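You operate a simulated robot arm through the tools that you are given. There is no shell and no other tool. Be economical: measure what you need, move in short steps, check, and stop when the job is done.

You are at the controls of a simulated robot arm. One attempt, no reset.

JOB
Wind the yellow ribbon back and take the grey spool out.
Fine: all of it back on the yellow spool; brake off to wind and on again after; small guide lever back to the black dish; grey spool in the orange tray.

It is judged by the outcome, as a careful person would: the job done as asked, and still so three seconds after it is handed in. It fails if anything else is knocked over, pushed out of place, dropped, spilled or broken.

ROBOT AND FRAMES
A 6-joint arm with a two-finger parallel gripper, fixed in place. Base frame: the origin is at the foot of the arm, x ahead of it, y to its left, z up; the work surface is at about z = 0.74. Units: m, rad, N and s.
With the tool pointing down near the work surface it reaches from about 0.2 to 0.64 m from the base axis. Its first joint turns from -1.152 to 1.152 rad. Payload 2.7 kg.
Tool frame: the origin (TCP) lies between the finger pads and is the grasp point; the fingertips stand 0.023 m ahead of it; z points along the fingers, y is the line along which they close. The gripper opens to 0.094 m. The fingers are 0.038 m wide and 0.01 m thick; the gripper's body (0.054 by 0.096 m) begins 0.039 m behind the TCP.
Orientation is that of the tool frame in the base frame, as a unit quaternion [x, y, z, w]. With the fingers straight down and closing along the base's y, the tool's x points along the base's -x, its y along +y and its z along -z.

CONTROLS
- The arm moves only by the tool apply_moves. Its argument "commands" is a list of rows, each a list of 2 entries, a list of its own where there are three numbers: the shift along the tool's x, y, z in units of 25 mm (1.0 is 25 mm), then the turn, a rotation vector about the tool's x, y, z in units of 6 degrees (1.0 is 6 degrees). In form: [[[tx, ty, tz], [rx, ry, rz]], ...]. A call has 1 to 8 rows; each row shifts and turns the commanded pose from where the row before left it, along the tool's axes as they then stand. "claw" is the finger opening in m, from 0 to 0.094, set as the call begins (left out, the last holds). A call with a number of a shift or a turn outside -1 to 1 is refused whole. A row lasts 0.2 s, in which the tool goes at most 0.05 m and 0.15 rad; a call with a longer step from one row to the next is refused whole, and so is a gripper value outside its range. Where a pose cannot be reached the arm comes as near as it can. A force on the tool above 40 N (or 10 N above the force at the start of the call, whichever is more), or a blocked arm, ends the call early, and 0.2 s more pass. Each finger travels about 0.045 m/s and halts on what it meets, pressing with about 21 N; the grip force reading is that of the motor and also rises with nothing between the fingers. The clock runs only during rows and for 0.2 s after the last one: add rows that do not move to give the fingers time. The reply holds the time, the measured pose of the TCP, the force on the tool along the base axes, the opening and the grip force, in the units named above and with some noise, with the torque about the TCP (base axes, N m) and any sound that the robot's microphone picked up, and new pictures: "pictures" is both (left out), scene, wrist or none.
- Cameras (640 x 400 px; columns grow to the right, rows downward): "scene" is fixed at [0.0602, -0.4297, 1.3915]; the picture's right is [0.84, -0.54, 0.00], its down [-0.29, -0.44, -0.85] and it looks along [0.46, 0.71, -0.53] (base axes); focal length 375 px, centre (320, 200). "wrist" rides on the gripper at [0.086, 0.016, -0.074] in the tool frame; the picture's right is [-0.18, 0.98, 0.00], its down [-0.58, -0.11, -0.81] and it looks along [-0.79, -0.15, 0.59] (tool axes); focal length 243 px, centre (320, 200). There is no depth. A picture from a camera that has moved, and an enlarged one, comes with that camera's place and axes in the base frame and with its lens. The place of the scene camera against the robot may be out by one fixed shift of up to 0.025 m in any direction.
- inspect(camera, box): a new picture of the part [left, top, right, bottom] of that camera's present view, enlarged. No time passes.
- finish_job(): hands the job in; it is judged then, once.

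Go step by step. Nothing tells you positions but the pictures and the camera data: compare them with the known pose of the tool, close in by small moves and look again before you grip or let go. The budget is 120 turns and 200 pictures, counting those below and the enlarged ones. Unless the task says otherwise, let go and move clear before handing in, and close with one line.

The tools are called after "Emit:" by a JSON object that holds its "name" and its "arguments". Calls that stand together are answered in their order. apply_moves: Moves the arm, as the interface text tells. Its arguments: {"type":"object","properties":{"commands":{"type":"array","items":{"type":"array"}},"claw":{"type":"number"},"pictures":{"type":"string","enum":["both","scene","wrist","none"]}},"required":["commands"]} The other tools are called the same way: inspect (camera, box) takes an enlarged picture of a part of a camera's view; finish_job () hands the job in.

At the start:

```text
t: 0.0
ee_pos: [0.3424, 0.2023, 1.127]
tcp_rot: [0.001, 1.0, 0.001, 0.0]
wrist_force: [-0.3, -0.2, -0.2]
torque: [0.0, -0.01, -0.03]
opening: 0.0938
grasp_force: 0.1
```

scene: 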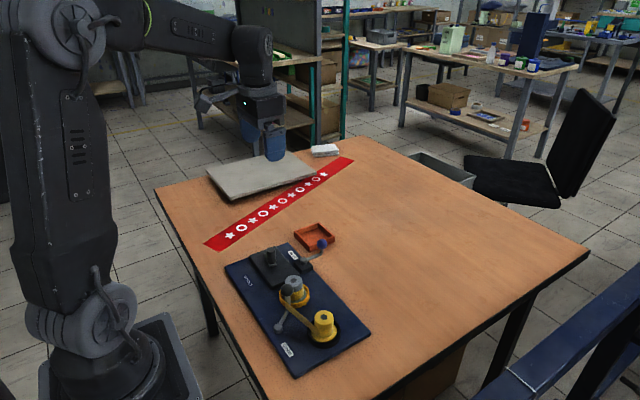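
wrist: 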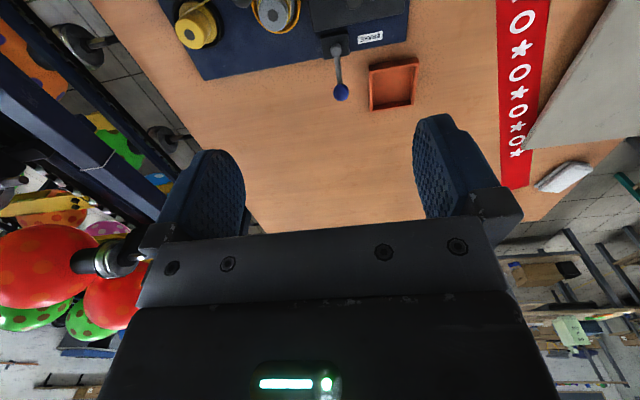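

I see a dark blue board with a machine: grey spool, yellow spool, a brake lever with a blue knob, a guide lever, and an orange tray. I'll take enlarged views first.

Emit:
{"name": "inspect", "arguments": {"camera": "scene", "box": [215, 210, 385, 380]}}

Emit:
{"name": "inspect", "arguments": {"camera": "wrist", "box": [150, 0, 430, 120]}}

```text
2.35 times, centred on (300, 295) of scene
camera zoom: at [0.0602, -0.4297, 1.3915], right [0.84, -0.54, 0.0], down [-0.29, -0.44, -0.85], along [0.46, 0.71, -0.53], focal length 883 px, centre (367, -24)
```

zoom: 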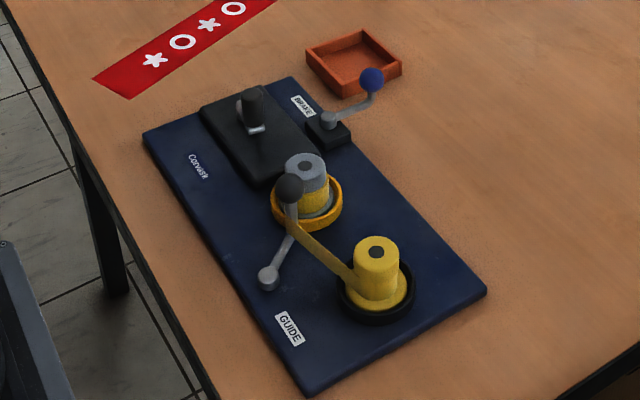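

```text
2.29 times, centred on (290, 60) of wrist
camera zoom: at [0.2573, 0.2195, 1.2019], right [0.18, 0.98, 0.0], down [0.58, -0.11, 0.81], along [0.79, -0.15, -0.59], focal length 555 px, centre (389, 520)
```

zoom: 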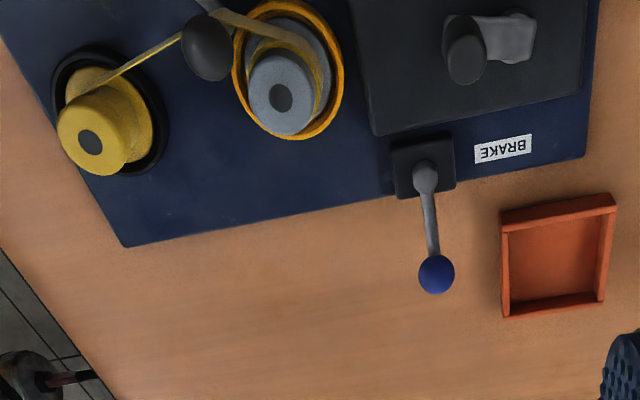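

I'll back up the arm for a better view of the board.

Emit:
{"name": "apply_moves", "arguments": {"commands": [[[0.96, -0.5, 0], [0, 0, 0]], [[0.96, -0.5, 0], [0, 0, 0]], [[0.96, -0.5, 0], [0, 0, 0]], [[0.96, -0.5, 0], [0, 0, 0]], [[0.96, -0.5, 0], [0, 0, 0]]], "pictures": "wrist"}}

```text
t: 1.2
ee_pos: [0.2201, 0.1417, 1.1283]
tcp_rot: [0.0, 1.0, 0.0, -0.001]
wrist_force: [0.0, 0.3, -0.5]
torque: [-0.02, -0.02, -0.02]
opening: 0.0938
grasp_force: 0.0
camera wrist: at [0.1347, 0.1585, 1.2022], right [0.18, 0.98, 0.0], down [0.58, -0.11, 0.81], along [0.79, -0.15, -0.59], focal length 243 px, centre (320, 200)
```

wrist: 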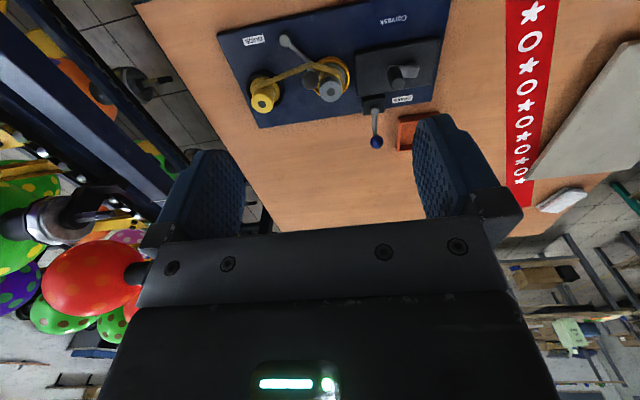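

Emit:
{"name": "inspect", "arguments": {"camera": "wrist", "box": [210, 0, 450, 150]}}

Emit:
{"name": "inspect", "arguments": {"camera": "scene", "box": [260, 260, 350, 355]}}

Emit:
{"name": "inspect", "arguments": {"camera": "scene", "box": [235, 215, 345, 290]}}

```text
2.67 times, centred on (330, 75) of wrist
camera zoom: at [0.1347, 0.1585, 1.2022], right [0.18, 0.98, 0.0], down [0.58, -0.11, 0.81], along [0.79, -0.15, -0.59], focal length 647 px, centre (293, 533)
```

zoom: 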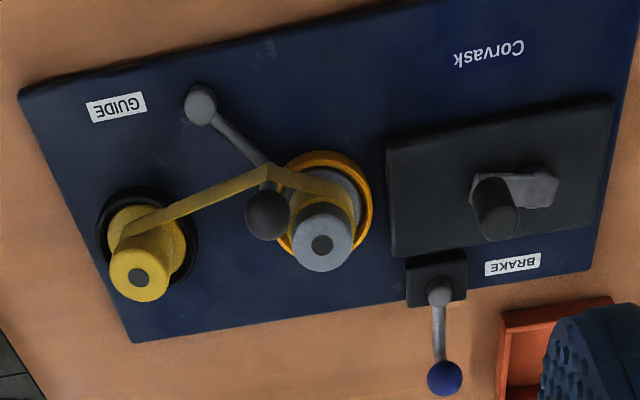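

```text
4.21 times, centred on (305, 308) of scene
camera zoom: at [0.0602, -0.4297, 1.3914], right [0.84, -0.54, 0.0], down [-0.29, -0.44, -0.85], along [0.46, 0.71, -0.53], focal length 1581 px, centre (383, -253)
```

zoom: 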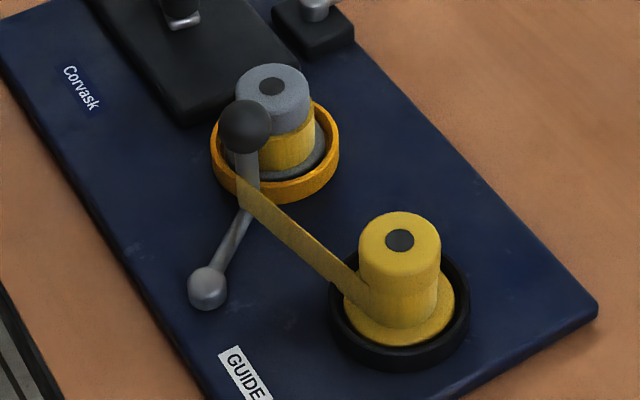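

```text
5.33 times, centred on (290, 252) of scene
camera zoom: at [0.0602, -0.4297, 1.3914], right [0.84, -0.54, 0.0], down [-0.29, -0.44, -0.85], along [0.46, 0.71, -0.53], focal length 2002 px, centre (480, -80)
```

zoom: 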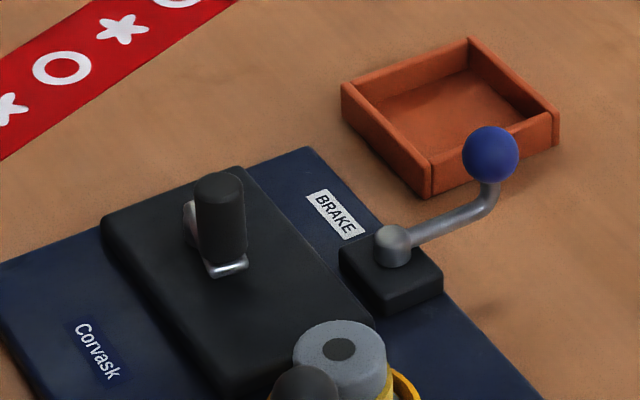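

Positions triangulated: blue brake knob ≈ (0.488, 0.212, 0.80) pivoting at (0.438, 0.212); crank handle ≈ (0.364, 0.244, 0.806); guide knob ≈ (0.329, 0.105, 0.817) pivoting at (0.279, 0.076); grey spool ≈ (0.362, 0.134). I'll approach above the brake knob.

Emit:
{"name": "apply_moves", "arguments": {"commands": [[[-0.95, 0.3, 0.6], [0, 0, 0]], [[-0.95, 0.3, 0.6], [0, 0, 0]], [[-0.95, 0.3, 0.6], [0, 0, 0]], [[-0.95, 0.3, 0.6], [0, 0, 0]], [[-0.95, 0.3, 0.6], [0, 0, 0]], [[-0.95, 0.3, 0.6], [0, 0, 0]], [[-0.95, 0.3, 0.6], [0, 0, 0]], [[-0.95, 0.3, 0.6], [0, 0, 0]]], "claw": 0.05, "pictures": "wrist"}}

```text
t: 3.0
ee_pos: [0.4126, 0.1993, 1.0075]
tcp_rot: [0.0, 1.0, 0.0, 0.0]
wrist_force: [0.3, 0.6, -0.6]
torque: [0.0, 0.02, 0.03]
opening: 0.0497
grasp_force: 0.1
camera wrist: at [0.3268, 0.2152, 1.0812], right [0.18, 0.98, 0.0], down [0.58, -0.11, 0.81], along [0.79, -0.15, -0.59], focal length 243 px, centre (320, 200)
```

wrist: 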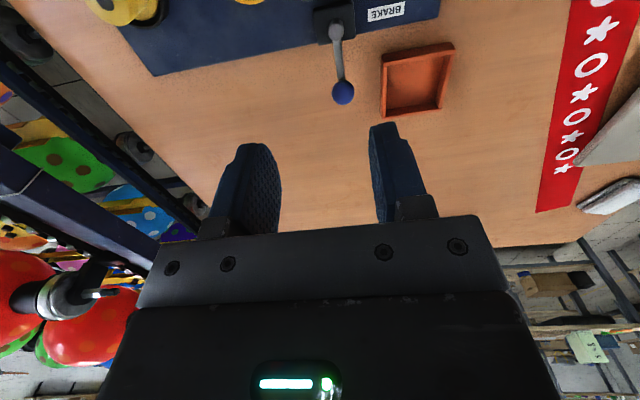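

The knob is where expected; descend above it.

Emit:
{"name": "apply_moves", "arguments": {"commands": [[[-0.6, 0.1, 0.8], [0, 0, 0]], [[-0.6, 0.1, 0.8], [0, 0, 0]], [[-0.6, 0.1, 0.8], [0, 0, 0]], [[-0.6, 0.1, 0.8], [0, 0, 0]], [[-0.6, 0.1, 0.8], [0, 0, 0]], [[0, 0, 0.8], [0, 0, 0]]]}}

```text
t: 4.4
ee_pos: [0.4884, 0.2139, 0.8861]
tcp_rot: [0.0, 1.0, 0.0, 0.0]
wrist_force: [-0.3, 0.8, -0.2]
torque: [-0.01, -0.01, 0.01]
opening: 0.05
grasp_force: 0.1
camera wrist: at [0.4022, 0.2303, 0.961], right [0.18, 0.98, 0.0], down [0.58, -0.11, 0.81], along [0.79, -0.15, -0.59], focal length 243 px, centre (320, 200)
```

scene: 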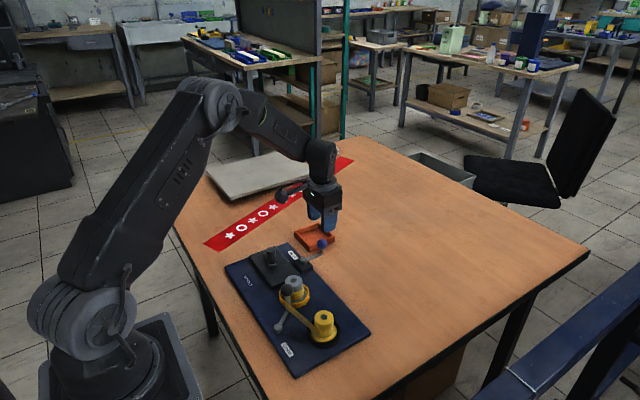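
wrist: 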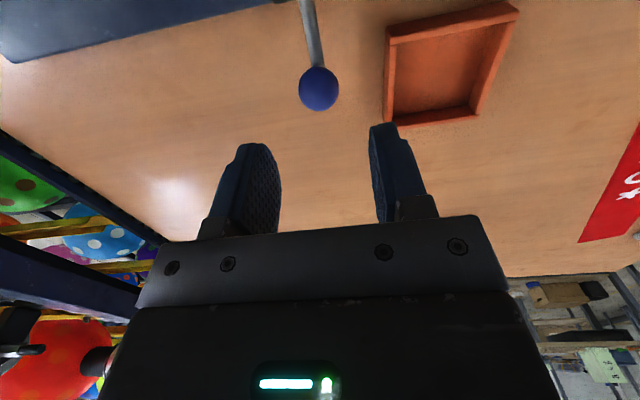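

Emit:
{"name": "apply_moves", "arguments": {"commands": [[[0, -0.05, 0.8], [0, 0, 0]], [[0, 0, 0.8], [0, 0, 0]], [[0, 0, 0.8], [0, 0, 0]], [[0, 0, 0.6], [0, 0, 0]]]}}

```text
t: 5.4
ee_pos: [0.4887, 0.2119, 0.8128]
tcp_rot: [-0.001, 1.0, 0.0, -0.001]
wrist_force: [0.9, 0.7, 0.1]
torque: [0.0, 0.01, 0.0]
opening: 0.0501
grasp_force: 0.0
camera wrist: at [0.4037, 0.228, 0.8871], right [0.18, 0.98, 0.0], down [0.58, -0.11, 0.81], along [0.79, -0.15, -0.59], focal length 243 px, centre (320, 200)
```

scene: 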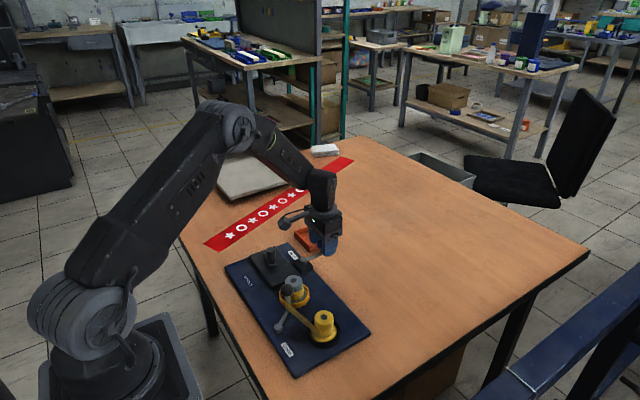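
wrist: 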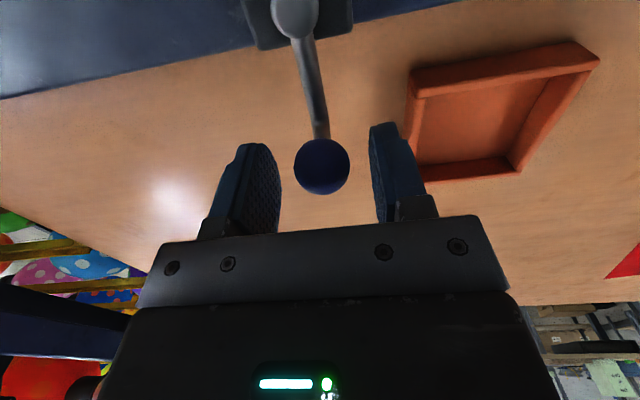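

The knob sits between the fingers. I'll try pushing toward −y gently and watch the force.

Emit:
{"name": "apply_moves", "arguments": {"commands": [[[0, -0.3, 0], [0, 0, 0]], [[0, -0.3, 0], [0, 0, 0]], [[0, -0.25, 0], [0, 0, 0]], [[0, -0.25, 0], [0, 0, 0]]], "pictures": "wrist"}}

```text
t: 6.4
ee_pos: [0.4879, 0.1858, 0.8139]
tcp_rot: [0.001, 1.0, 0.0, -0.001]
wrist_force: [-0.2, 0.7, 0.1]
torque: [-0.02, -0.01, 0.03]
opening: 0.0501
grasp_force: 0.3
camera wrist: at [0.4027, 0.2018, 0.8877], right [0.18, 0.98, 0.0], down [0.58, -0.11, 0.81], along [0.79, -0.15, -0.59], focal length 243 px, centre (320, 200)
```

wrist: 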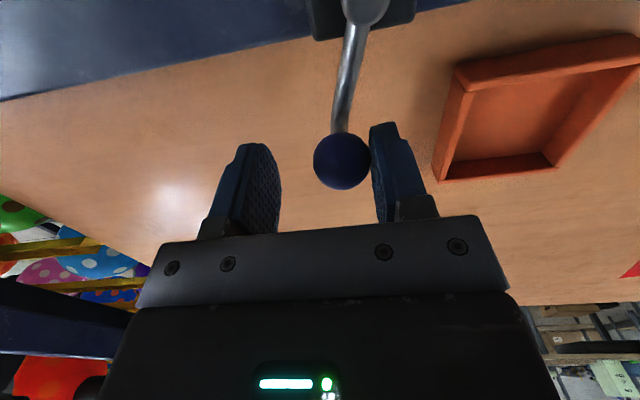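

The lever swings freely toward −y. Continue along the arc.

Emit:
{"name": "apply_moves", "arguments": {"commands": [[[0.05, -0.35, 0], [0, 0, 0]], [[0.1, -0.35, 0], [0, 0, 0]], [[0.2, -0.35, 0], [0, 0, 0]], [[0.25, -0.3, 0], [0, 0, 0]]], "pictures": "wrist"}}

```text
t: 7.4
ee_pos: [0.4752, 0.1537, 0.8149]
tcp_rot: [0.0, 1.0, 0.004, 0.005]
wrist_force: [9.2, 29.9, 1.8]
torque: [0.37, -0.32, -0.48]
opening: 0.0635
grasp_force: 15.2
camera wrist: at [0.3891, 0.1692, 0.8886], right [0.18, 0.98, 0.01], down [0.57, -0.11, 0.81], along [0.8, -0.14, -0.58], focal length 243 px, centre (320, 200)
```

wrist: 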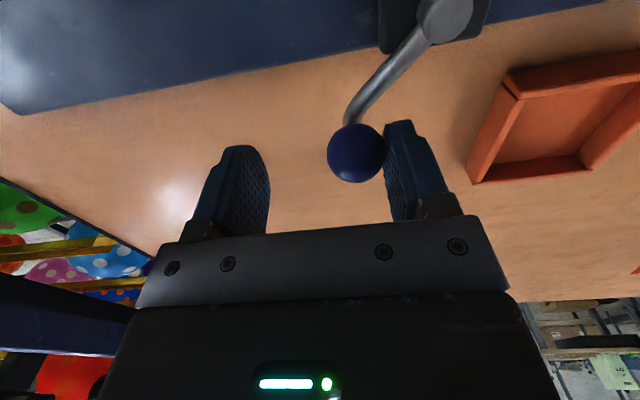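

The lever has reached a stop (about 45° from its start). I'll relieve the pressure and see if it stays, then rise.

Emit:
{"name": "apply_moves", "arguments": {"commands": [[[0, 0.4, 0], [0, 0, 0]], [[0, 0.3, 0], [0, 0, 0]], [[0, 0, -0.9], [0, 0, 0]], [[0, 0, -0.9], [0, 0, 0]], [[0, 0, -0.9], [0, 0, 0]], [[0, 0, -0.9], [0, 0, 0]]], "pictures": "wrist"}}

Emit:
{"name": "inspect", "arguments": {"camera": "scene", "box": [215, 230, 385, 350]}}

```text
t: 8.8
ee_pos: [0.4747, 0.1687, 0.9019]
tcp_rot: [0.0, 1.0, 0.0, -0.001]
wrist_force: [1.5, -0.2, -0.8]
torque: [0.01, 0.02, 0.01]
opening: 0.0499
grasp_force: 0.1
camera wrist: at [0.3883, 0.185, 0.9768], right [0.18, 0.98, 0.0], down [0.58, -0.11, 0.81], along [0.79, -0.15, -0.59], focal length 243 px, centre (320, 200)
```

wrist: 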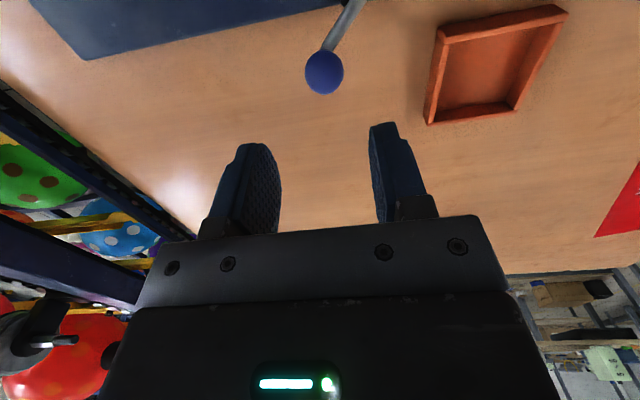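

```text
3.33 times, centred on (300, 290) of scene
camera zoom: at [0.0602, -0.4297, 1.3915], right [0.84, -0.54, 0.0], down [-0.29, -0.44, -0.85], along [0.46, 0.71, -0.53], focal length 1251 px, centre (387, -100)
```

zoom: 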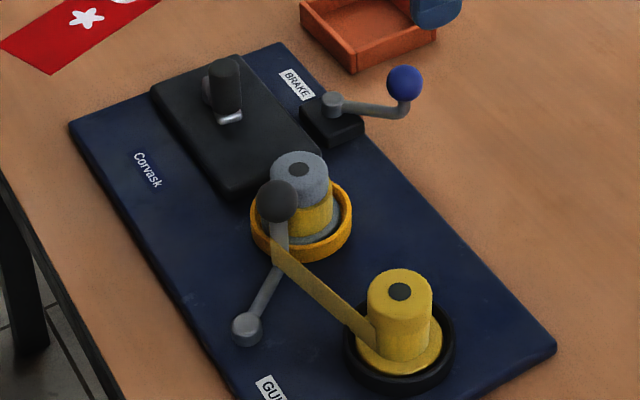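

The brake lever stays put. Now go over the crank handle.

Emit:
{"name": "apply_moves", "arguments": {"commands": [[[0.9, 0.6, 0], [0, 0, 0]], [[0.9, 0.6, 0], [0, 0, 0]], [[0.9, 0.6, 0], [0, 0, 0]], [[0.9, 0.6, 0], [0, 0, 0]], [[0.85, 0.6, 0], [0, 0, 0]]], "pictures": "wrist"}}

Emit:
{"name": "inspect", "arguments": {"camera": "wrist", "box": [210, 0, 450, 150]}}

```text
t: 10.0
ee_pos: [0.3602, 0.2463, 0.9015]
tcp_rot: [0.0, 1.0, 0.0, 0.0]
wrist_force: [0.8, 0.1, -0.9]
torque: [0.01, 0.0, 0.03]
opening: 0.0498
grasp_force: 0.1
camera wrist: at [0.2754, 0.2625, 0.9763], right [0.18, 0.98, 0.0], down [0.58, -0.11, 0.81], along [0.79, -0.15, -0.59], focal length 243 px, centre (320, 200)
```

wrist: 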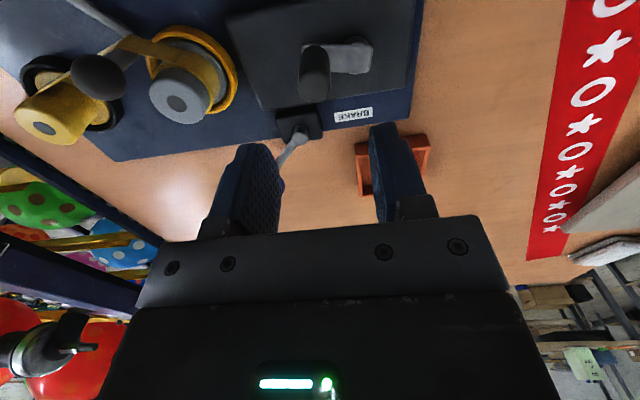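

```text
2.67 times, centred on (330, 75) of wrist
camera zoom: at [0.2754, 0.2625, 0.9763], right [0.18, 0.98, 0.0], down [0.58, -0.11, 0.81], along [0.79, -0.15, -0.59], focal length 647 px, centre (293, 533)
```

zoom: 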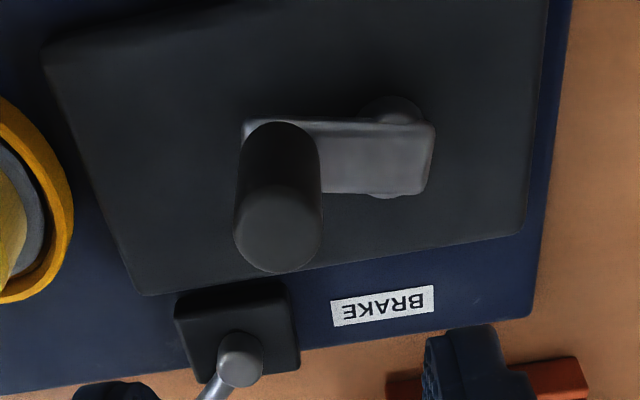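

Handle top ≈ (0.366, 0.241), hub ≈ (0.366, 0.277), radius ≈ 35 mm. Descend around the handle.

Emit:
{"name": "apply_moves", "arguments": {"commands": [[[-0.1, -0.1, 0.8], [0, 0, 0]], [[-0.1, -0.1, 0.8], [0, 0, 0]], [[0, 0, 0.8], [0, 0, 0]], [[0, 0, 0.8], [0, 0, 0]], [[0, 0, 0.75], [0, 0, 0]]]}}

```text
t: 11.2
ee_pos: [0.3671, 0.2384, 0.8043]
tcp_rot: [-0.001, 1.0, 0.001, 0.001]
wrist_force: [-10.3, -2.0, 23.7]
torque: [0.53, 0.61, 0.37]
opening: 0.0491
grasp_force: 0.0
camera wrist: at [0.2814, 0.2544, 0.879], right [0.18, 0.98, 0.0], down [0.58, -0.11, 0.81], along [0.79, -0.15, -0.59], focal length 243 px, centre (320, 200)
```

scene: 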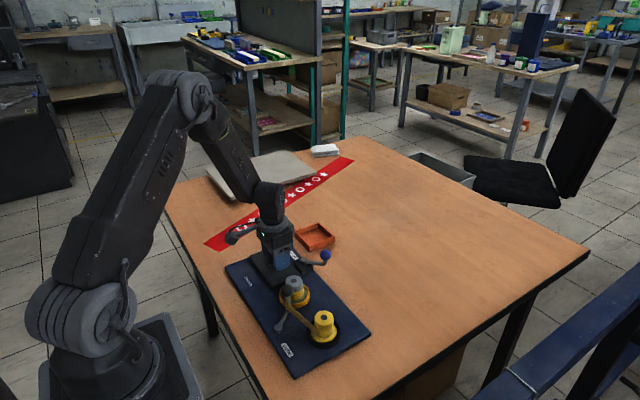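
wrist: 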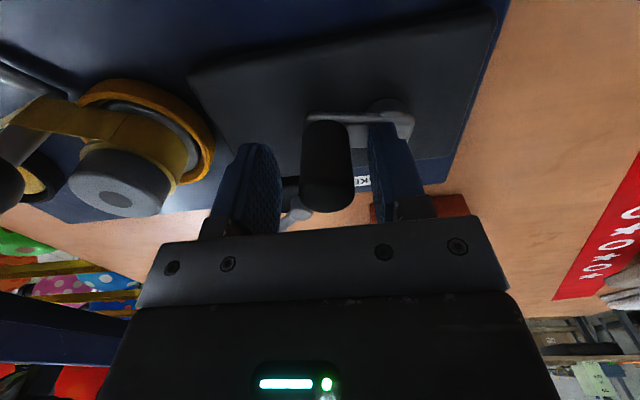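

A fingertip touches the crank arm; I rise 7 mm and then close on the handle.

Emit:
{"name": "apply_moves", "arguments": {"commands": [[[0, 0, -0.3], [0, 0, 0]], [[0, 0, 0], [0, 0, 0]]], "pictures": "none"}}

Emit:
{"name": "apply_moves", "arguments": {"commands": [[[0, 0, 0], [0, 0, 0]], [[0, 0, 0], [0, 0, 0]], [[0, 0, 0], [0, 0, 0]]], "claw": 0.015, "pictures": "wrist"}}

```text
t: 11.8
ee_pos: [0.3684, 0.2366, 0.8098]
tcp_rot: [-0.001, 1.0, 0.0, 0.0]
wrist_force: [-0.6, 0.7, 0.2]
torque: [0.0, 0.03, -0.01]
opening: 0.0501
grasp_force: 0.1
```

```text
t: 12.6
ee_pos: [0.3678, 0.239, 0.8118]
tcp_rot: [0.0, 1.0, 0.001, 0.002]
wrist_force: [2.2, 26.8, -6.7]
torque: [-0.11, -0.37, -0.16]
opening: 0.0269
grasp_force: 13.6
camera wrist: at [0.2825, 0.2557, 0.8848], right [0.18, 0.98, 0.0], down [0.58, -0.11, 0.81], along [0.8, -0.14, -0.59], focal length 243 px, centre (320, 200)
```

wrist: 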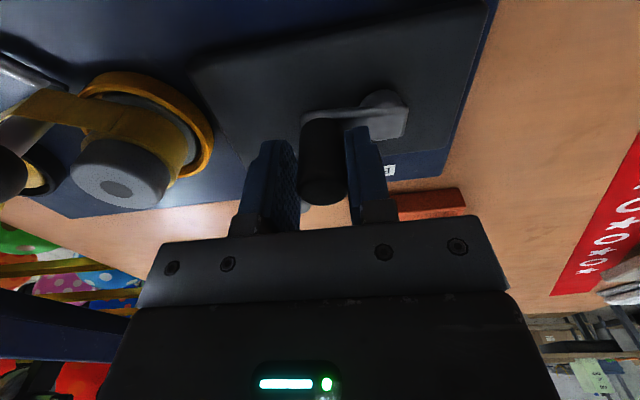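

Emit:
{"name": "apply_moves", "arguments": {"commands": [[[0, 0.12, 0], [0, 0, 0]], [[0, 0, 0], [0, 0, 0]], [[0, 0, 0], [0, 0, 0]]], "pictures": "none"}}

```text
t: 13.4
ee_pos: [0.3686, 0.2421, 0.8103]
tcp_rot: [0.0, 1.0, 0.001, 0.0]
wrist_force: [0.6, 19.9, 4.6]
torque: [0.13, -0.07, -0.12]
opening: 0.0235
grasp_force: 9.8
```

Emit:
{"name": "apply_moves", "arguments": {"commands": [[[0, 0.08, 0], [0, 0, 0]], [[0, 0.04, 0], [0, 0, 0]], [[0, 0, 0], [0, 0, 0]]], "pictures": "wrist"}}

```text
t: 14.2
ee_pos: [0.3672, 0.2416, 0.8111]
tcp_rot: [0.0, 1.0, -0.001, -0.002]
wrist_force: [0.6, -5.1, 18.1]
torque: [0.23, -0.16, 0.02]
opening: 0.022
grasp_force: 21.0
camera wrist: at [0.2823, 0.2588, 0.8852], right [0.18, 0.98, 0.0], down [0.58, -0.11, 0.81], along [0.79, -0.15, -0.59], focal length 243 px, centre (320, 200)
```

wrist: 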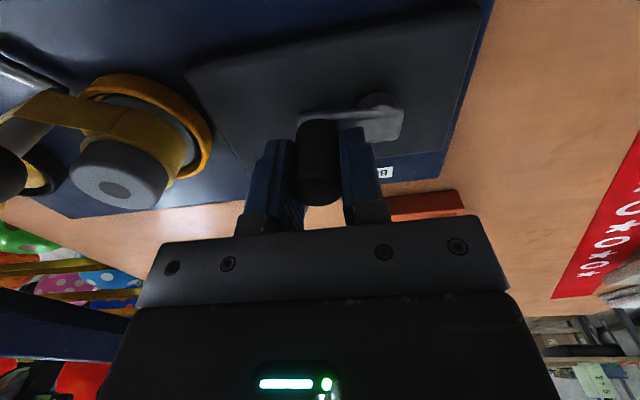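

The handle is gripped. I'll try a gentle 45° counter-clockwise crank turn (seen from above) and check force and ribbon.

Emit:
{"name": "apply_moves", "arguments": {"commands": [[[-0.27, 0.03, 0], [0, 0, 0]], [[-0.26, 0.08, 0], [0, 0, 0]], [[-0.24, 0.13, 0], [0, 0, 0]], [[-0.21, 0.17, 0], [0, 0, 0]]]}}

```text
t: 15.2
ee_pos: [0.3951, 0.2529, 0.8106]
tcp_rot: [0.0, 1.0, 0.001, 0.002]
wrist_force: [23.1, -21.0, 8.2]
torque: [-0.2, -0.07, 0.12]
opening: 0.0223
grasp_force: 21.2
camera wrist: at [0.3083, 0.269, 0.8842], right [0.18, 0.98, 0.0], down [0.58, -0.11, 0.81], along [0.8, -0.15, -0.59], focal length 243 px, centre (320, 200)
```

scene: 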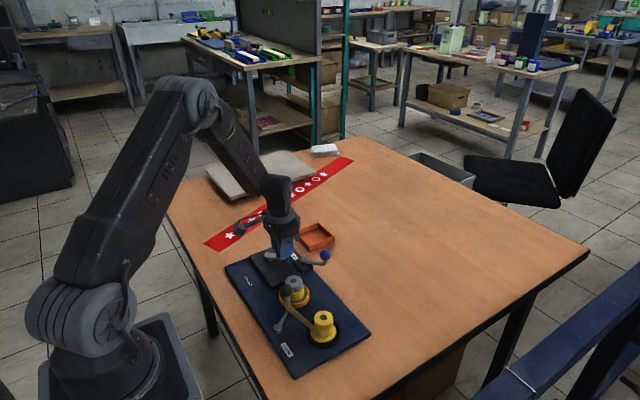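
wrist: 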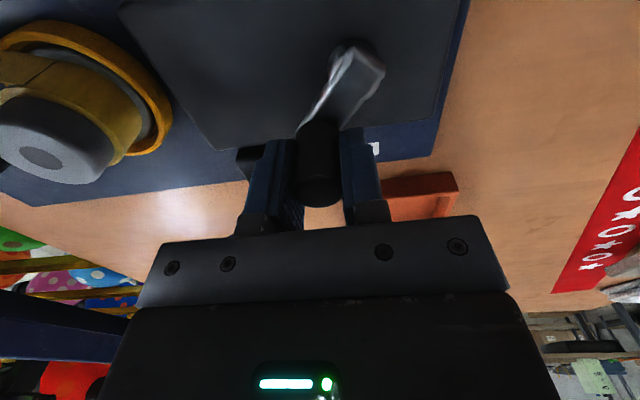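

Tangential force is near zero, so it turns freely; the true radius is about 40 mm with hub ≈ (0.367, 0.282). I continue with the corrected circle.

Emit:
{"name": "apply_moves", "arguments": {"commands": [[[-0.49, 0.53, 0], [0, 0, 0]], [[-0.14, 0.66, 0], [0, 0, 0]], [[0.12, 0.61, 0], [0, 0, 0]], [[0.34, 0.52, 0], [0, 0, 0]]], "pictures": "wrist"}}

Emit:
{"name": "inspect", "arguments": {"camera": "scene", "box": [250, 240, 350, 350]}}

```text
t: 16.2
ee_pos: [0.3962, 0.3146, 0.8109]
tcp_rot: [-0.001, 1.0, 0.004, 0.003]
wrist_force: [0.0, -0.1, 0.1]
torque: [0.03, -0.01, 0.01]
opening: 0.0151
grasp_force: 0.1
camera wrist: at [0.3105, 0.3296, 0.8852], right [0.18, 0.98, 0.01], down [0.58, -0.11, 0.81], along [0.8, -0.14, -0.59], focal length 243 px, centre (320, 200)
```

wrist: 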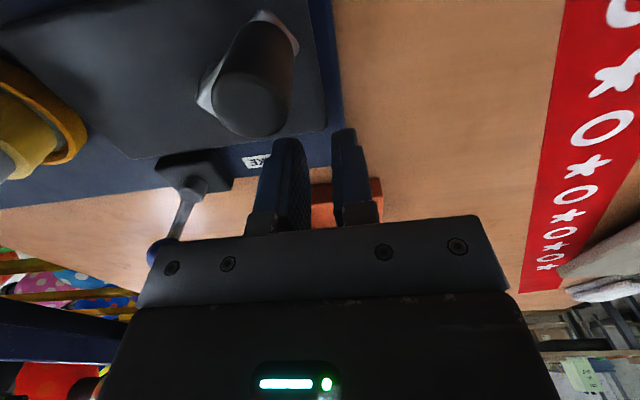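

```text
3.64 times, centred on (300, 295) of scene
camera zoom: at [0.0602, -0.4297, 1.3915], right [0.84, -0.54, 0.0], down [-0.29, -0.44, -0.85], along [0.46, 0.71, -0.53], focal length 1365 px, centre (393, -146)
```

zoom: 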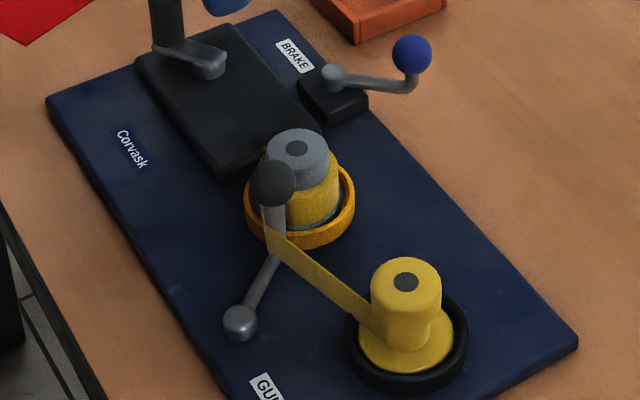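

The handle slipped from the grip and spun on. I'll compare the ribbon amount with the earlier view.

Emit:
{"name": "inspect", "arguments": {"camera": "scene", "box": [260, 260, 350, 355]}}

Emit:
{"name": "apply_moves", "arguments": {"commands": [[[0.8, 0, -0.9], [0, 0, 0]], [[0.8, -0.6, -0.9], [0, 0, 0]], [[0.8, -0.6, -0.9], [0, 0, 0]], [[0.8, -0.6, -0.9], [0, 0, 0]]], "claw": 0.06, "pictures": "wrist"}}

```text
4.21 times, centred on (305, 308) of scene
camera zoom: at [0.0602, -0.4297, 1.3915], right [0.84, -0.54, 0.0], down [-0.29, -0.44, -0.85], along [0.46, 0.71, -0.53], focal length 1581 px, centre (383, -253)
```

zoom: 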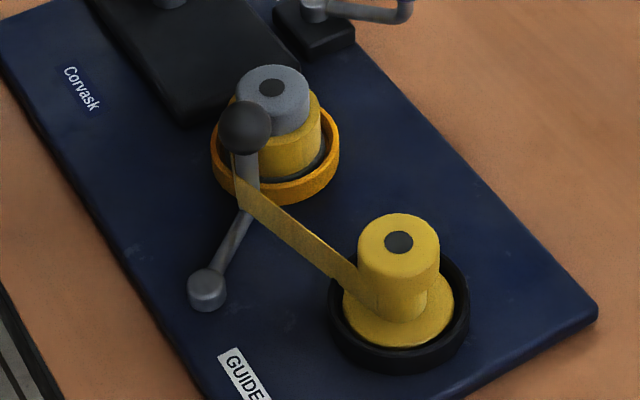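

```text
t: 17.2
ee_pos: [0.3156, 0.2651, 0.8983]
tcp_rot: [0.0, 1.0, 0.001, 0.0]
wrist_force: [-0.2, 0.4, 0.0]
torque: [0.0, 0.01, 0.0]
opening: 0.06
grasp_force: 0.1
camera wrist: at [0.23, 0.2817, 0.9728], right [0.18, 0.98, 0.0], down [0.58, -0.11, 0.81], along [0.79, -0.15, -0.59], focal length 243 px, centre (320, 200)
```

wrist: 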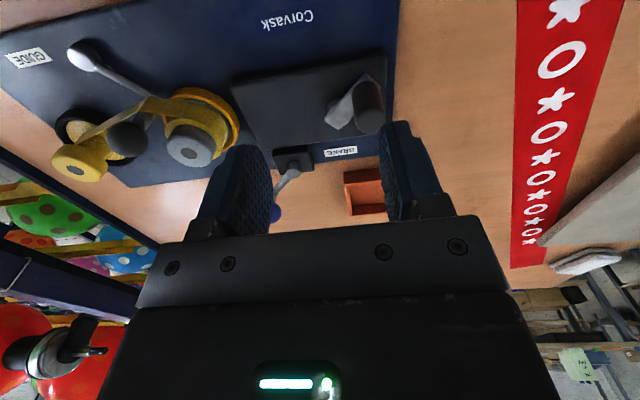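

The grey spool gained ribbon, so the correct winding direction is clockwise. Look at the crank closely.

Emit:
{"name": "inspect", "arguments": {"camera": "wrist", "box": [240, 30, 440, 155]}}

```text
3.20 times, centred on (340, 92) of wrist
camera zoom: at [0.23, 0.2817, 0.9728], right [0.18, 0.98, 0.0], down [0.58, -0.11, 0.81], along [0.79, -0.15, -0.59], focal length 776 px, centre (256, 544)
```

zoom: 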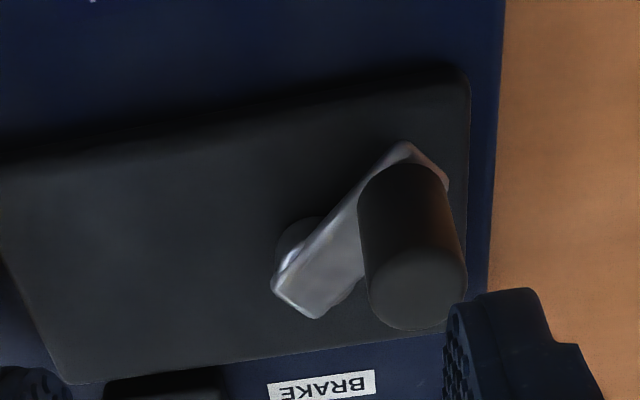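

Estimates: hub ≈ (0.3615, 0.276), arm radius 35 mm, handle now ≈ (0.339, 0.300), handle top ≈ 0.823. Hover over it to verify.

Emit:
{"name": "apply_moves", "arguments": {"commands": [[[-0.5, 0.7, 0.8], [0, 0, 0]], [[-0.44, 0.7, 0.9], [0, 0, 0]], [[0, 0, 0], [0, 0, 0]]], "claw": 0.05, "pictures": "wrist"}}

Emit:
{"name": "inspect", "arguments": {"camera": "wrist", "box": [220, 60, 420, 260]}}

```text
t: 18.0
ee_pos: [0.3411, 0.301, 0.8578]
tcp_rot: [-0.001, 1.0, 0.0, 0.0]
wrist_force: [0.1, 0.2, 0.8]
torque: [0.0, 0.0, 0.0]
opening: 0.05
grasp_force: 0.1
camera wrist: at [0.2552, 0.3172, 0.9321], right [0.18, 0.98, 0.0], down [0.58, -0.11, 0.81], along [0.79, -0.15, -0.59], focal length 243 px, centre (320, 200)
```

wrist: 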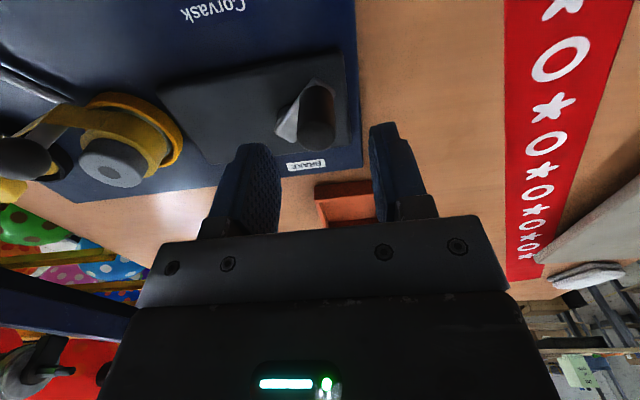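

```text
2.00 times, centred on (320, 160) of wrist
camera zoom: at [0.2552, 0.3172, 0.9321], right [0.18, 0.98, 0.0], down [0.58, -0.11, 0.81], along [0.79, -0.15, -0.59], focal length 485 px, centre (320, 280)
```

zoom: 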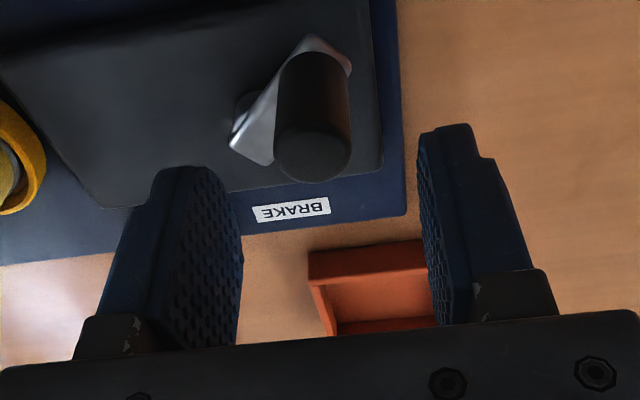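

Handle ≈ (0.342, 0.300), right below the TCP. Descend and close.

Emit:
{"name": "apply_moves", "arguments": {"commands": [[[0, -0.03, 0.7], [0, 0, 0]], [[0, 0, 0.7], [0, 0, 0]], [[0, 0, 0.5], [0, 0, 0]], [[0, 0, 0], [0, 0, 0]]], "pictures": "none"}}

Emit:
{"name": "apply_moves", "arguments": {"commands": [[[0, 0, 0], [0, 0, 0]], [[0, 0, 0], [0, 0, 0]], [[0, 0, 0], [0, 0, 0]], [[0, 0, 0], [0, 0, 0]]], "claw": 0.01, "pictures": "wrist"}}

```text
t: 19.0
ee_pos: [0.3404, 0.3014, 0.8115]
tcp_rot: [0.0, 1.0, 0.0, 0.001]
wrist_force: [-0.4, -0.2, -0.4]
torque: [-0.02, -0.01, 0.0]
opening: 0.05
grasp_force: 0.0
```

```text
t: 20.0
ee_pos: [0.3397, 0.3013, 0.8114]
tcp_rot: [0.0, 1.0, 0.0, 0.001]
wrist_force: [4.8, -7.3, 0.2]
torque: [0.29, -0.38, -0.03]
opening: 0.0228
grasp_force: 21.0
camera wrist: at [0.255, 0.3181, 0.8862], right [0.18, 0.98, 0.0], down [0.58, -0.11, 0.81], along [0.79, -0.15, -0.59], focal length 243 px, centre (320, 200)
```

wrist: 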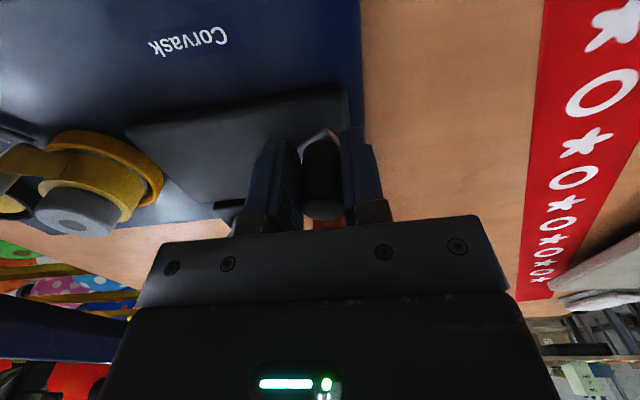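

Gripped. Now turn clockwise in small steps, watching the force.

Emit:
{"name": "apply_moves", "arguments": {"commands": [[[-0.22, 0.16, 0], [0, 0, 0]], [[-0.23, 0.13, 0], [0, 0, 0]], [[-0.26, 0.07, 0], [0, 0, 0]], [[-0.26, 0.03, 0], [0, 0, 0]]], "pictures": "wrist"}}

```text
t: 21.0
ee_pos: [0.3596, 0.3058, 0.8102]
tcp_rot: [0.003, 1.0, -0.006, -0.005]
wrist_force: [-3.4, -18.8, 12.0]
torque: [0.24, 0.05, -0.2]
opening: 0.0221
grasp_force: 14.3
stopped in row 4: the force on the tool passed its limit at 41 N (the readings are from after the stop); the commanded pose is now the measured one
camera wrist: at [0.2754, 0.3234, 0.8853], right [0.19, 0.98, -0.01], down [0.59, -0.1, 0.8], along [0.79, -0.16, -0.6], focal length 243 px, centre (320, 200)
```

wrist: 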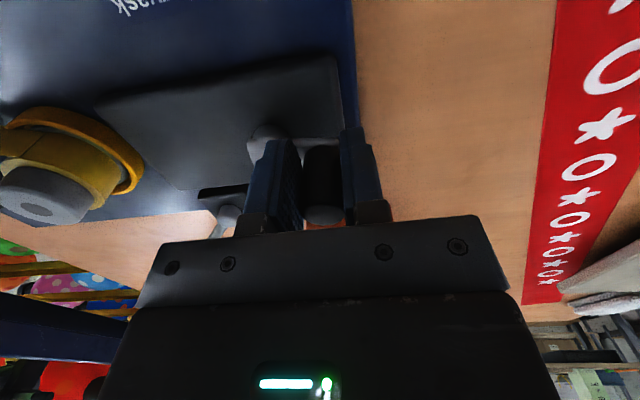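

The arm radius is really ≈ 32 mm with hub ≈ (0.366, 0.274); I'll recentre the grip by 6 mm along x, then continue with this circle.

Emit:
{"name": "apply_moves", "arguments": {"commands": [[[0, 0, 0], [0, 0, 0]], [[-0.26, 0, 0], [0, 0, 0]], [[0, 0, 0], [0, 0, 0]]], "claw": 0.028, "pictures": "none"}}

Emit:
{"name": "apply_moves", "arguments": {"commands": [[[0, 0, 0], [0, 0, 0]], [[0, 0, 0], [0, 0, 0]], [[0, 0, 0], [0, 0, 0]]], "claw": 0.01, "pictures": "wrist"}}

```text
t: 21.8
ee_pos: [0.3669, 0.3088, 0.8104]
tcp_rot: [0.001, 1.0, -0.005, -0.005]
wrist_force: [-3.5, -6.1, 5.8]
torque: [0.0, 0.01, -0.08]
opening: 0.0313
grasp_force: 3.4
```

```text
t: 22.5
ee_pos: [0.3652, 0.3047, 0.8108]
tcp_rot: [0.003, 1.0, -0.009, -0.008]
wrist_force: [-4.1, -13.8, 12.0]
torque: [0.24, 0.1, -0.17]
opening: 0.0226
grasp_force: 14.3
stopped in row 3: the force on the tool passed its limit at 40 N (the readings are from after the stop); the commanded pose is now the measured one
camera wrist: at [0.2809, 0.3228, 0.8856], right [0.19, 0.98, -0.02], down [0.59, -0.1, 0.8], along [0.78, -0.16, -0.6], focal length 243 px, centre (320, 200)
```

wrist: 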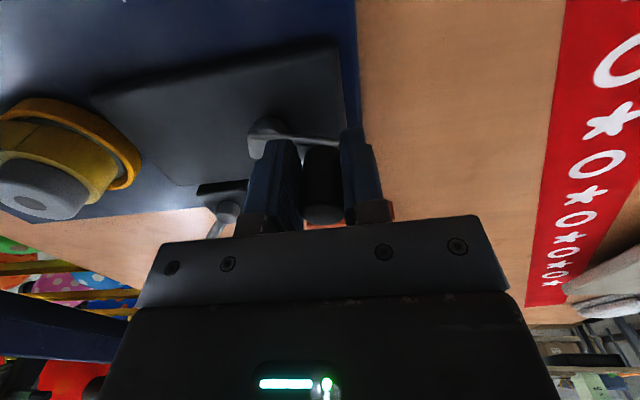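

Emit:
{"name": "apply_moves", "arguments": {"commands": [[[0, -0.06, 0], [0, 0, 0]], [[-0.25, -0.03, 0], [0, 0, 0]], [[-0.24, -0.07, 0], [0, 0, 0]], [[-0.22, -0.12, 0], [0, 0, 0]], [[-0.19, -0.16, 0], [0, 0, 0]]], "pictures": "wrist"}}

```text
t: 23.3
ee_pos: [0.3735, 0.2993, 0.8108]
tcp_rot: [0.004, 1.0, -0.011, -0.01]
wrist_force: [-4.5, -6.7, 10.1]
torque: [0.57, -0.13, -0.08]
opening: 0.0227
grasp_force: 21.2
stopped in row 3: the force on the tool passed its limit at 45 N (the readings are from after the stop); the commanded pose is now the measured one
camera wrist: at [0.2903, 0.3186, 0.8859], right [0.19, 0.98, -0.03], down [0.6, -0.1, 0.8], along [0.78, -0.17, -0.6], focal length 243 px, centre (320, 200)
```

wrist: 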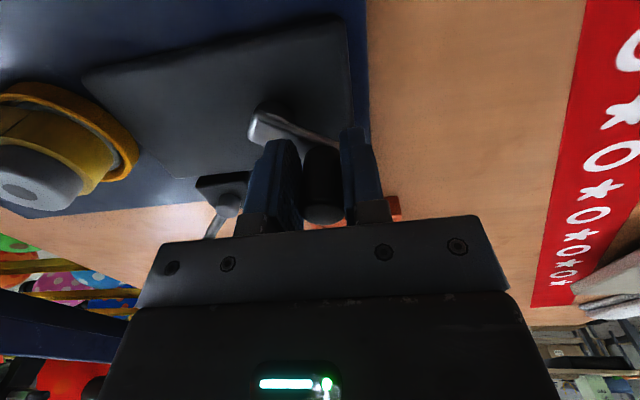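

Emit:
{"name": "inspect", "arguments": {"camera": "scene", "box": [260, 260, 350, 355]}}

Emit:
{"name": "inspect", "arguments": {"camera": "scene", "box": [230, 220, 350, 290]}}

```text
4.21 times, centred on (305, 308) of scene
camera zoom: at [0.06, -0.43, 1.3914], right [0.84, -0.54, 0.0], down [-0.29, -0.44, -0.85], along [0.46, 0.71, -0.53], focal length 1581 px, centre (383, -253)
```

zoom: 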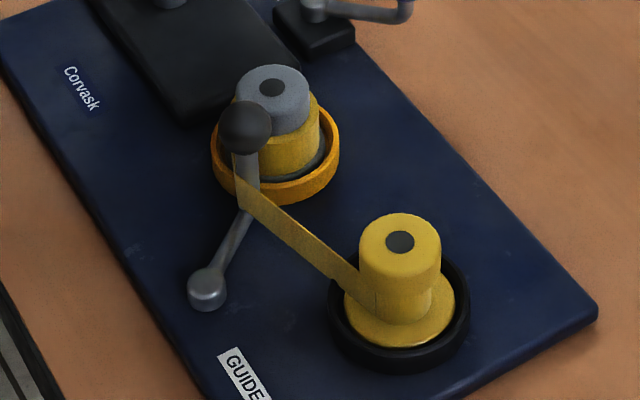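

```text
5.33 times, centred on (290, 255) of scene
camera zoom: at [0.06, -0.43, 1.3914], right [0.84, -0.54, 0.0], down [-0.29, -0.44, -0.85], along [0.46, 0.71, -0.53], focal length 2002 px, centre (480, -93)
```

zoom: 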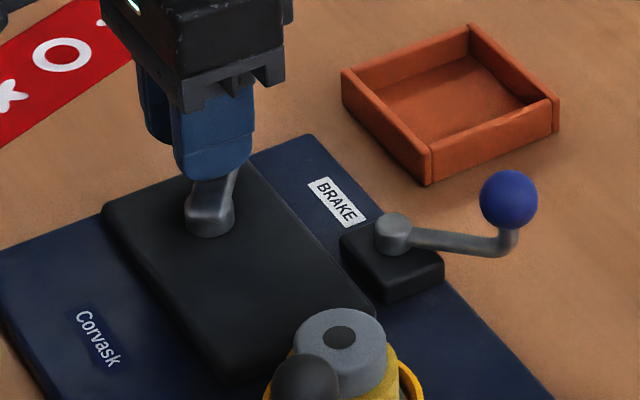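

Direction is right (grey pack shrinks). The stiff grip is fighting the circle, so I'll loosen, straighten the tool, and re-grip with a lighter, springier hold.

Emit:
{"name": "apply_moves", "arguments": {"commands": [[[0, 0, 0], [0, 0, 0]], [[-0.1, 0.1, 0], [-0.21, -0.19, -0.08]], [[0, 0, 0], [0, 0, 0]]], "claw": 0.034, "pictures": "wrist"}}

Emit:
{"name": "inspect", "arguments": {"camera": "wrist", "box": [220, 80, 420, 240]}}

```text
t: 24.1
ee_pos: [0.3774, 0.3038, 0.8092]
tcp_rot: [-0.001, 1.0, 0.001, 0.0]
wrist_force: [0.0, 0.5, 0.4]
torque: [-0.04, 0.0, -0.01]
opening: 0.0341
grasp_force: 0.0
camera wrist: at [0.292, 0.3197, 0.8835], right [0.18, 0.98, 0.0], down [0.58, -0.11, 0.81], along [0.79, -0.15, -0.59], focal length 243 px, centre (320, 200)
```

wrist: 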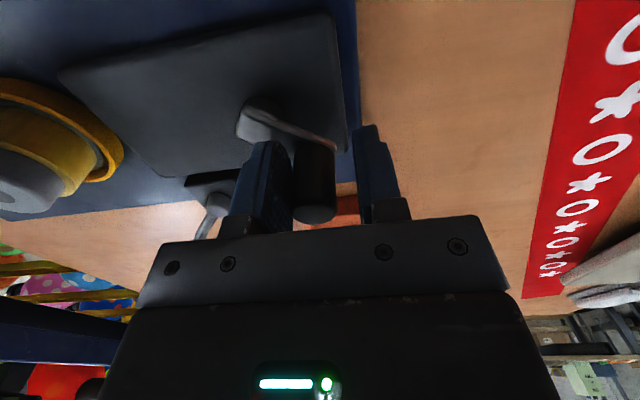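

```text
2.50 times, centred on (320, 160) of wrist
camera zoom: at [0.292, 0.3197, 0.8835], right [0.18, 0.98, 0.0], down [0.58, -0.11, 0.81], along [0.79, -0.15, -0.59], focal length 606 px, centre (320, 300)
```

zoom: 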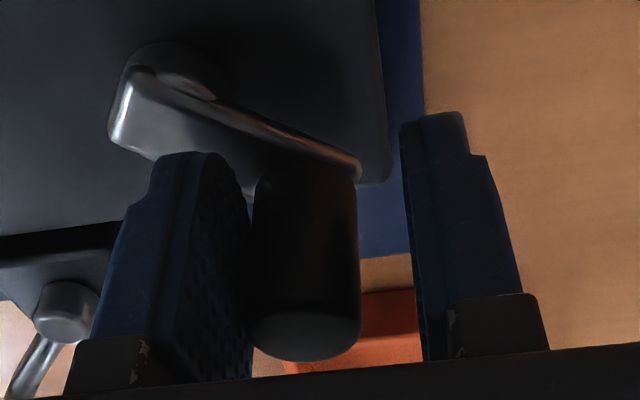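

Emit:
{"name": "apply_moves", "arguments": {"commands": [[[-0.22, -0.2, 0], [0, 0, 0]], [[0, 0, 0], [0, 0, 0]], [[0, 0, 0], [0, 0, 0]]], "claw": 0.016, "pictures": "none"}}

```text
t: 24.9
ee_pos: [0.3835, 0.2985, 0.8103]
tcp_rot: [-0.001, 1.0, 0.0, 0.0]
wrist_force: [1.0, 1.3, 1.6]
torque: [-0.32, 0.24, 0.02]
opening: 0.0225
grasp_force: 20.5
```

Centred grip with little force. Continue clockwise.

Emit:
{"name": "apply_moves", "arguments": {"commands": [[[-0.16, -0.15, 0], [0, 0, 0]], [[-0.13, -0.18, 0], [0, 0, 0]], [[-0.1, -0.2, 0], [0, 0, 0]], [[-0.06, -0.21, 0], [0, 0, 0]]], "pictures": "none"}}

```text
t: 25.9
ee_pos: [0.3932, 0.2795, 0.8088]
tcp_rot: [0.0, 1.0, 0.0, -0.001]
wrist_force: [-3.1, 0.1, 0.2]
torque: [-0.26, -0.53, 0.0]
opening: 0.0226
grasp_force: 21.3
```

Emit:
{"name": "apply_moves", "arguments": {"commands": [[[0.02, -0.44, 0], [0, 0, 0]], [[0.14, -0.41, 0], [0, 0, 0]], [[0.27, -0.34, 0], [0, 0, 0]]], "pictures": "none"}}

```text
t: 26.7
ee_pos: [0.3843, 0.2518, 0.8095]
tcp_rot: [0.0, 1.0, 0.002, 0.001]
wrist_force: [-7.5, 8.6, 7.1]
torque: [-0.44, 0.35, 0.05]
opening: 0.0227
grasp_force: 21.0
```

Emit:
{"name": "apply_moves", "arguments": {"commands": [[[0.42, -0.2, 0], [0, 0, 0]], [[0.43, -0.13, 0], [0, 0, 0]], [[0.45, 0.025, 0], [0, 0, 0]]], "pictures": "wrist"}}

```text
t: 27.5
ee_pos: [0.352, 0.2446, 0.809]
tcp_rot: [-0.002, 1.0, 0.002, 0.001]
wrist_force: [3.9, 10.6, 5.1]
torque: [-0.44, 0.52, 0.03]
opening: 0.0227
grasp_force: 20.9
camera wrist: at [0.2656, 0.2596, 0.8831], right [0.18, 0.98, 0.0], down [0.58, -0.11, 0.81], along [0.79, -0.14, -0.59], focal length 243 px, centre (320, 200)
```

wrist: 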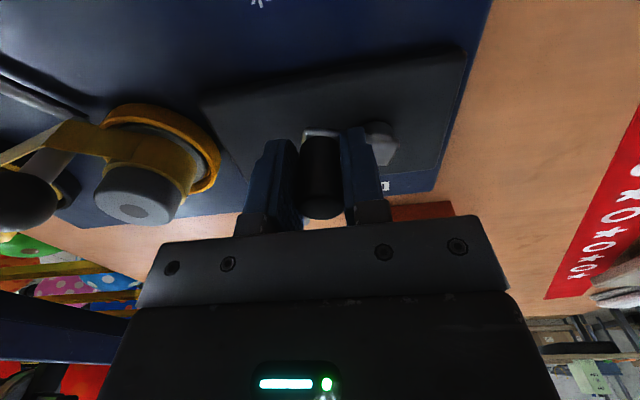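

Emit:
{"name": "apply_moves", "arguments": {"commands": [[[0.41, 0.25, 0], [0, 0, 0]], [[0.32, 0.32, 0], [0, 0, 0]], [[0.19, 0.41, 0], [0, 0, 0]], [[0.04, 0.45, 0], [0, 0, 0]]], "pictures": "none"}}

```text
t: 28.5
ee_pos: [0.3268, 0.2795, 0.8075]
tcp_rot: [0.0, 1.0, 0.0, 0.0]
wrist_force: [18.7, -3.5, 5.8]
torque: [-0.78, -0.2, 0.01]
opening: 0.0222
grasp_force: 20.6
```

Emit:
{"name": "apply_moves", "arguments": {"commands": [[[-0.2, 0.42, -0.03], [0, 0, 0]], [[-0.3, 0.35, 0], [0, 0, 0]], [[-0.37, 0.24, 0], [0, 0, 0]], [[-0.436, 0.09, 0], [0, 0, 0]]], "pictures": "scene"}}

Emit:
{"name": "inspect", "arguments": {"camera": "scene", "box": [260, 260, 350, 355]}}

```text
t: 29.5
ee_pos: [0.3596, 0.3054, 0.8083]
tcp_rot: [0.0, 1.0, 0.0, 0.001]
wrist_force: [1.2, 7.0, -19.5]
torque: [0.01, 0.02, 0.06]
opening: 0.022
grasp_force: 20.5
```

scene: 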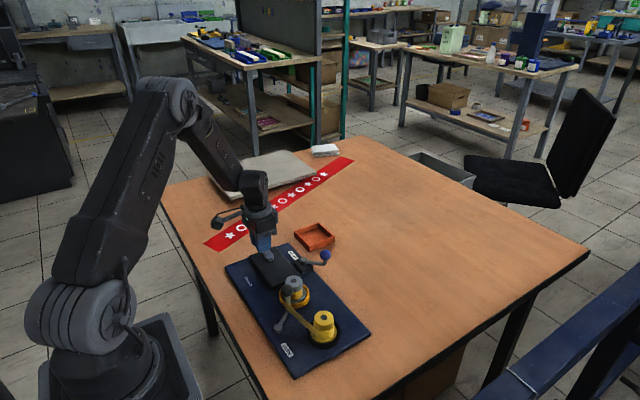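

```text
4.21 times, centred on (305, 308) of scene
camera zoom: at [0.0604, -0.4294, 1.3916], right [0.84, -0.54, 0.0], down [-0.29, -0.44, -0.85], along [0.46, 0.71, -0.53], focal length 1581 px, centre (383, -253)
```

zoom: 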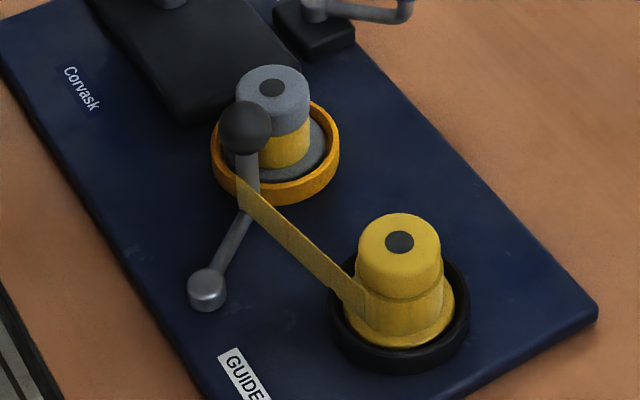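

Works well: the yellow pack is growing. Continue with half turns per call.

Emit:
{"name": "apply_moves", "arguments": {"commands": [[[-0.48, -0.05, 0.03], [0, 0, 0]], [[-0.41, -0.27, 0], [0, 0, 0]], [[-0.275, -0.41, 0], [0, 0, 0]], [[-0.09, -0.487, 0], [0, 0, 0]], [[0.1, -0.48, 0], [0, 0, 0]], [[0.28, -0.4, 0], [0, 0, 0]], [[0.41, -0.26, 0], [0, 0, 0]], [[0.487, -0.08, 0], [0, 0, 0]]], "pictures": "none"}}

```text
t: 31.3
ee_pos: [0.3557, 0.2419, 0.809]
tcp_rot: [-0.001, 1.0, -0.001, -0.002]
wrist_force: [-4.9, -28.5, 17.3]
torque: [0.26, 0.16, -0.14]
opening: 0.022
grasp_force: 20.8
```

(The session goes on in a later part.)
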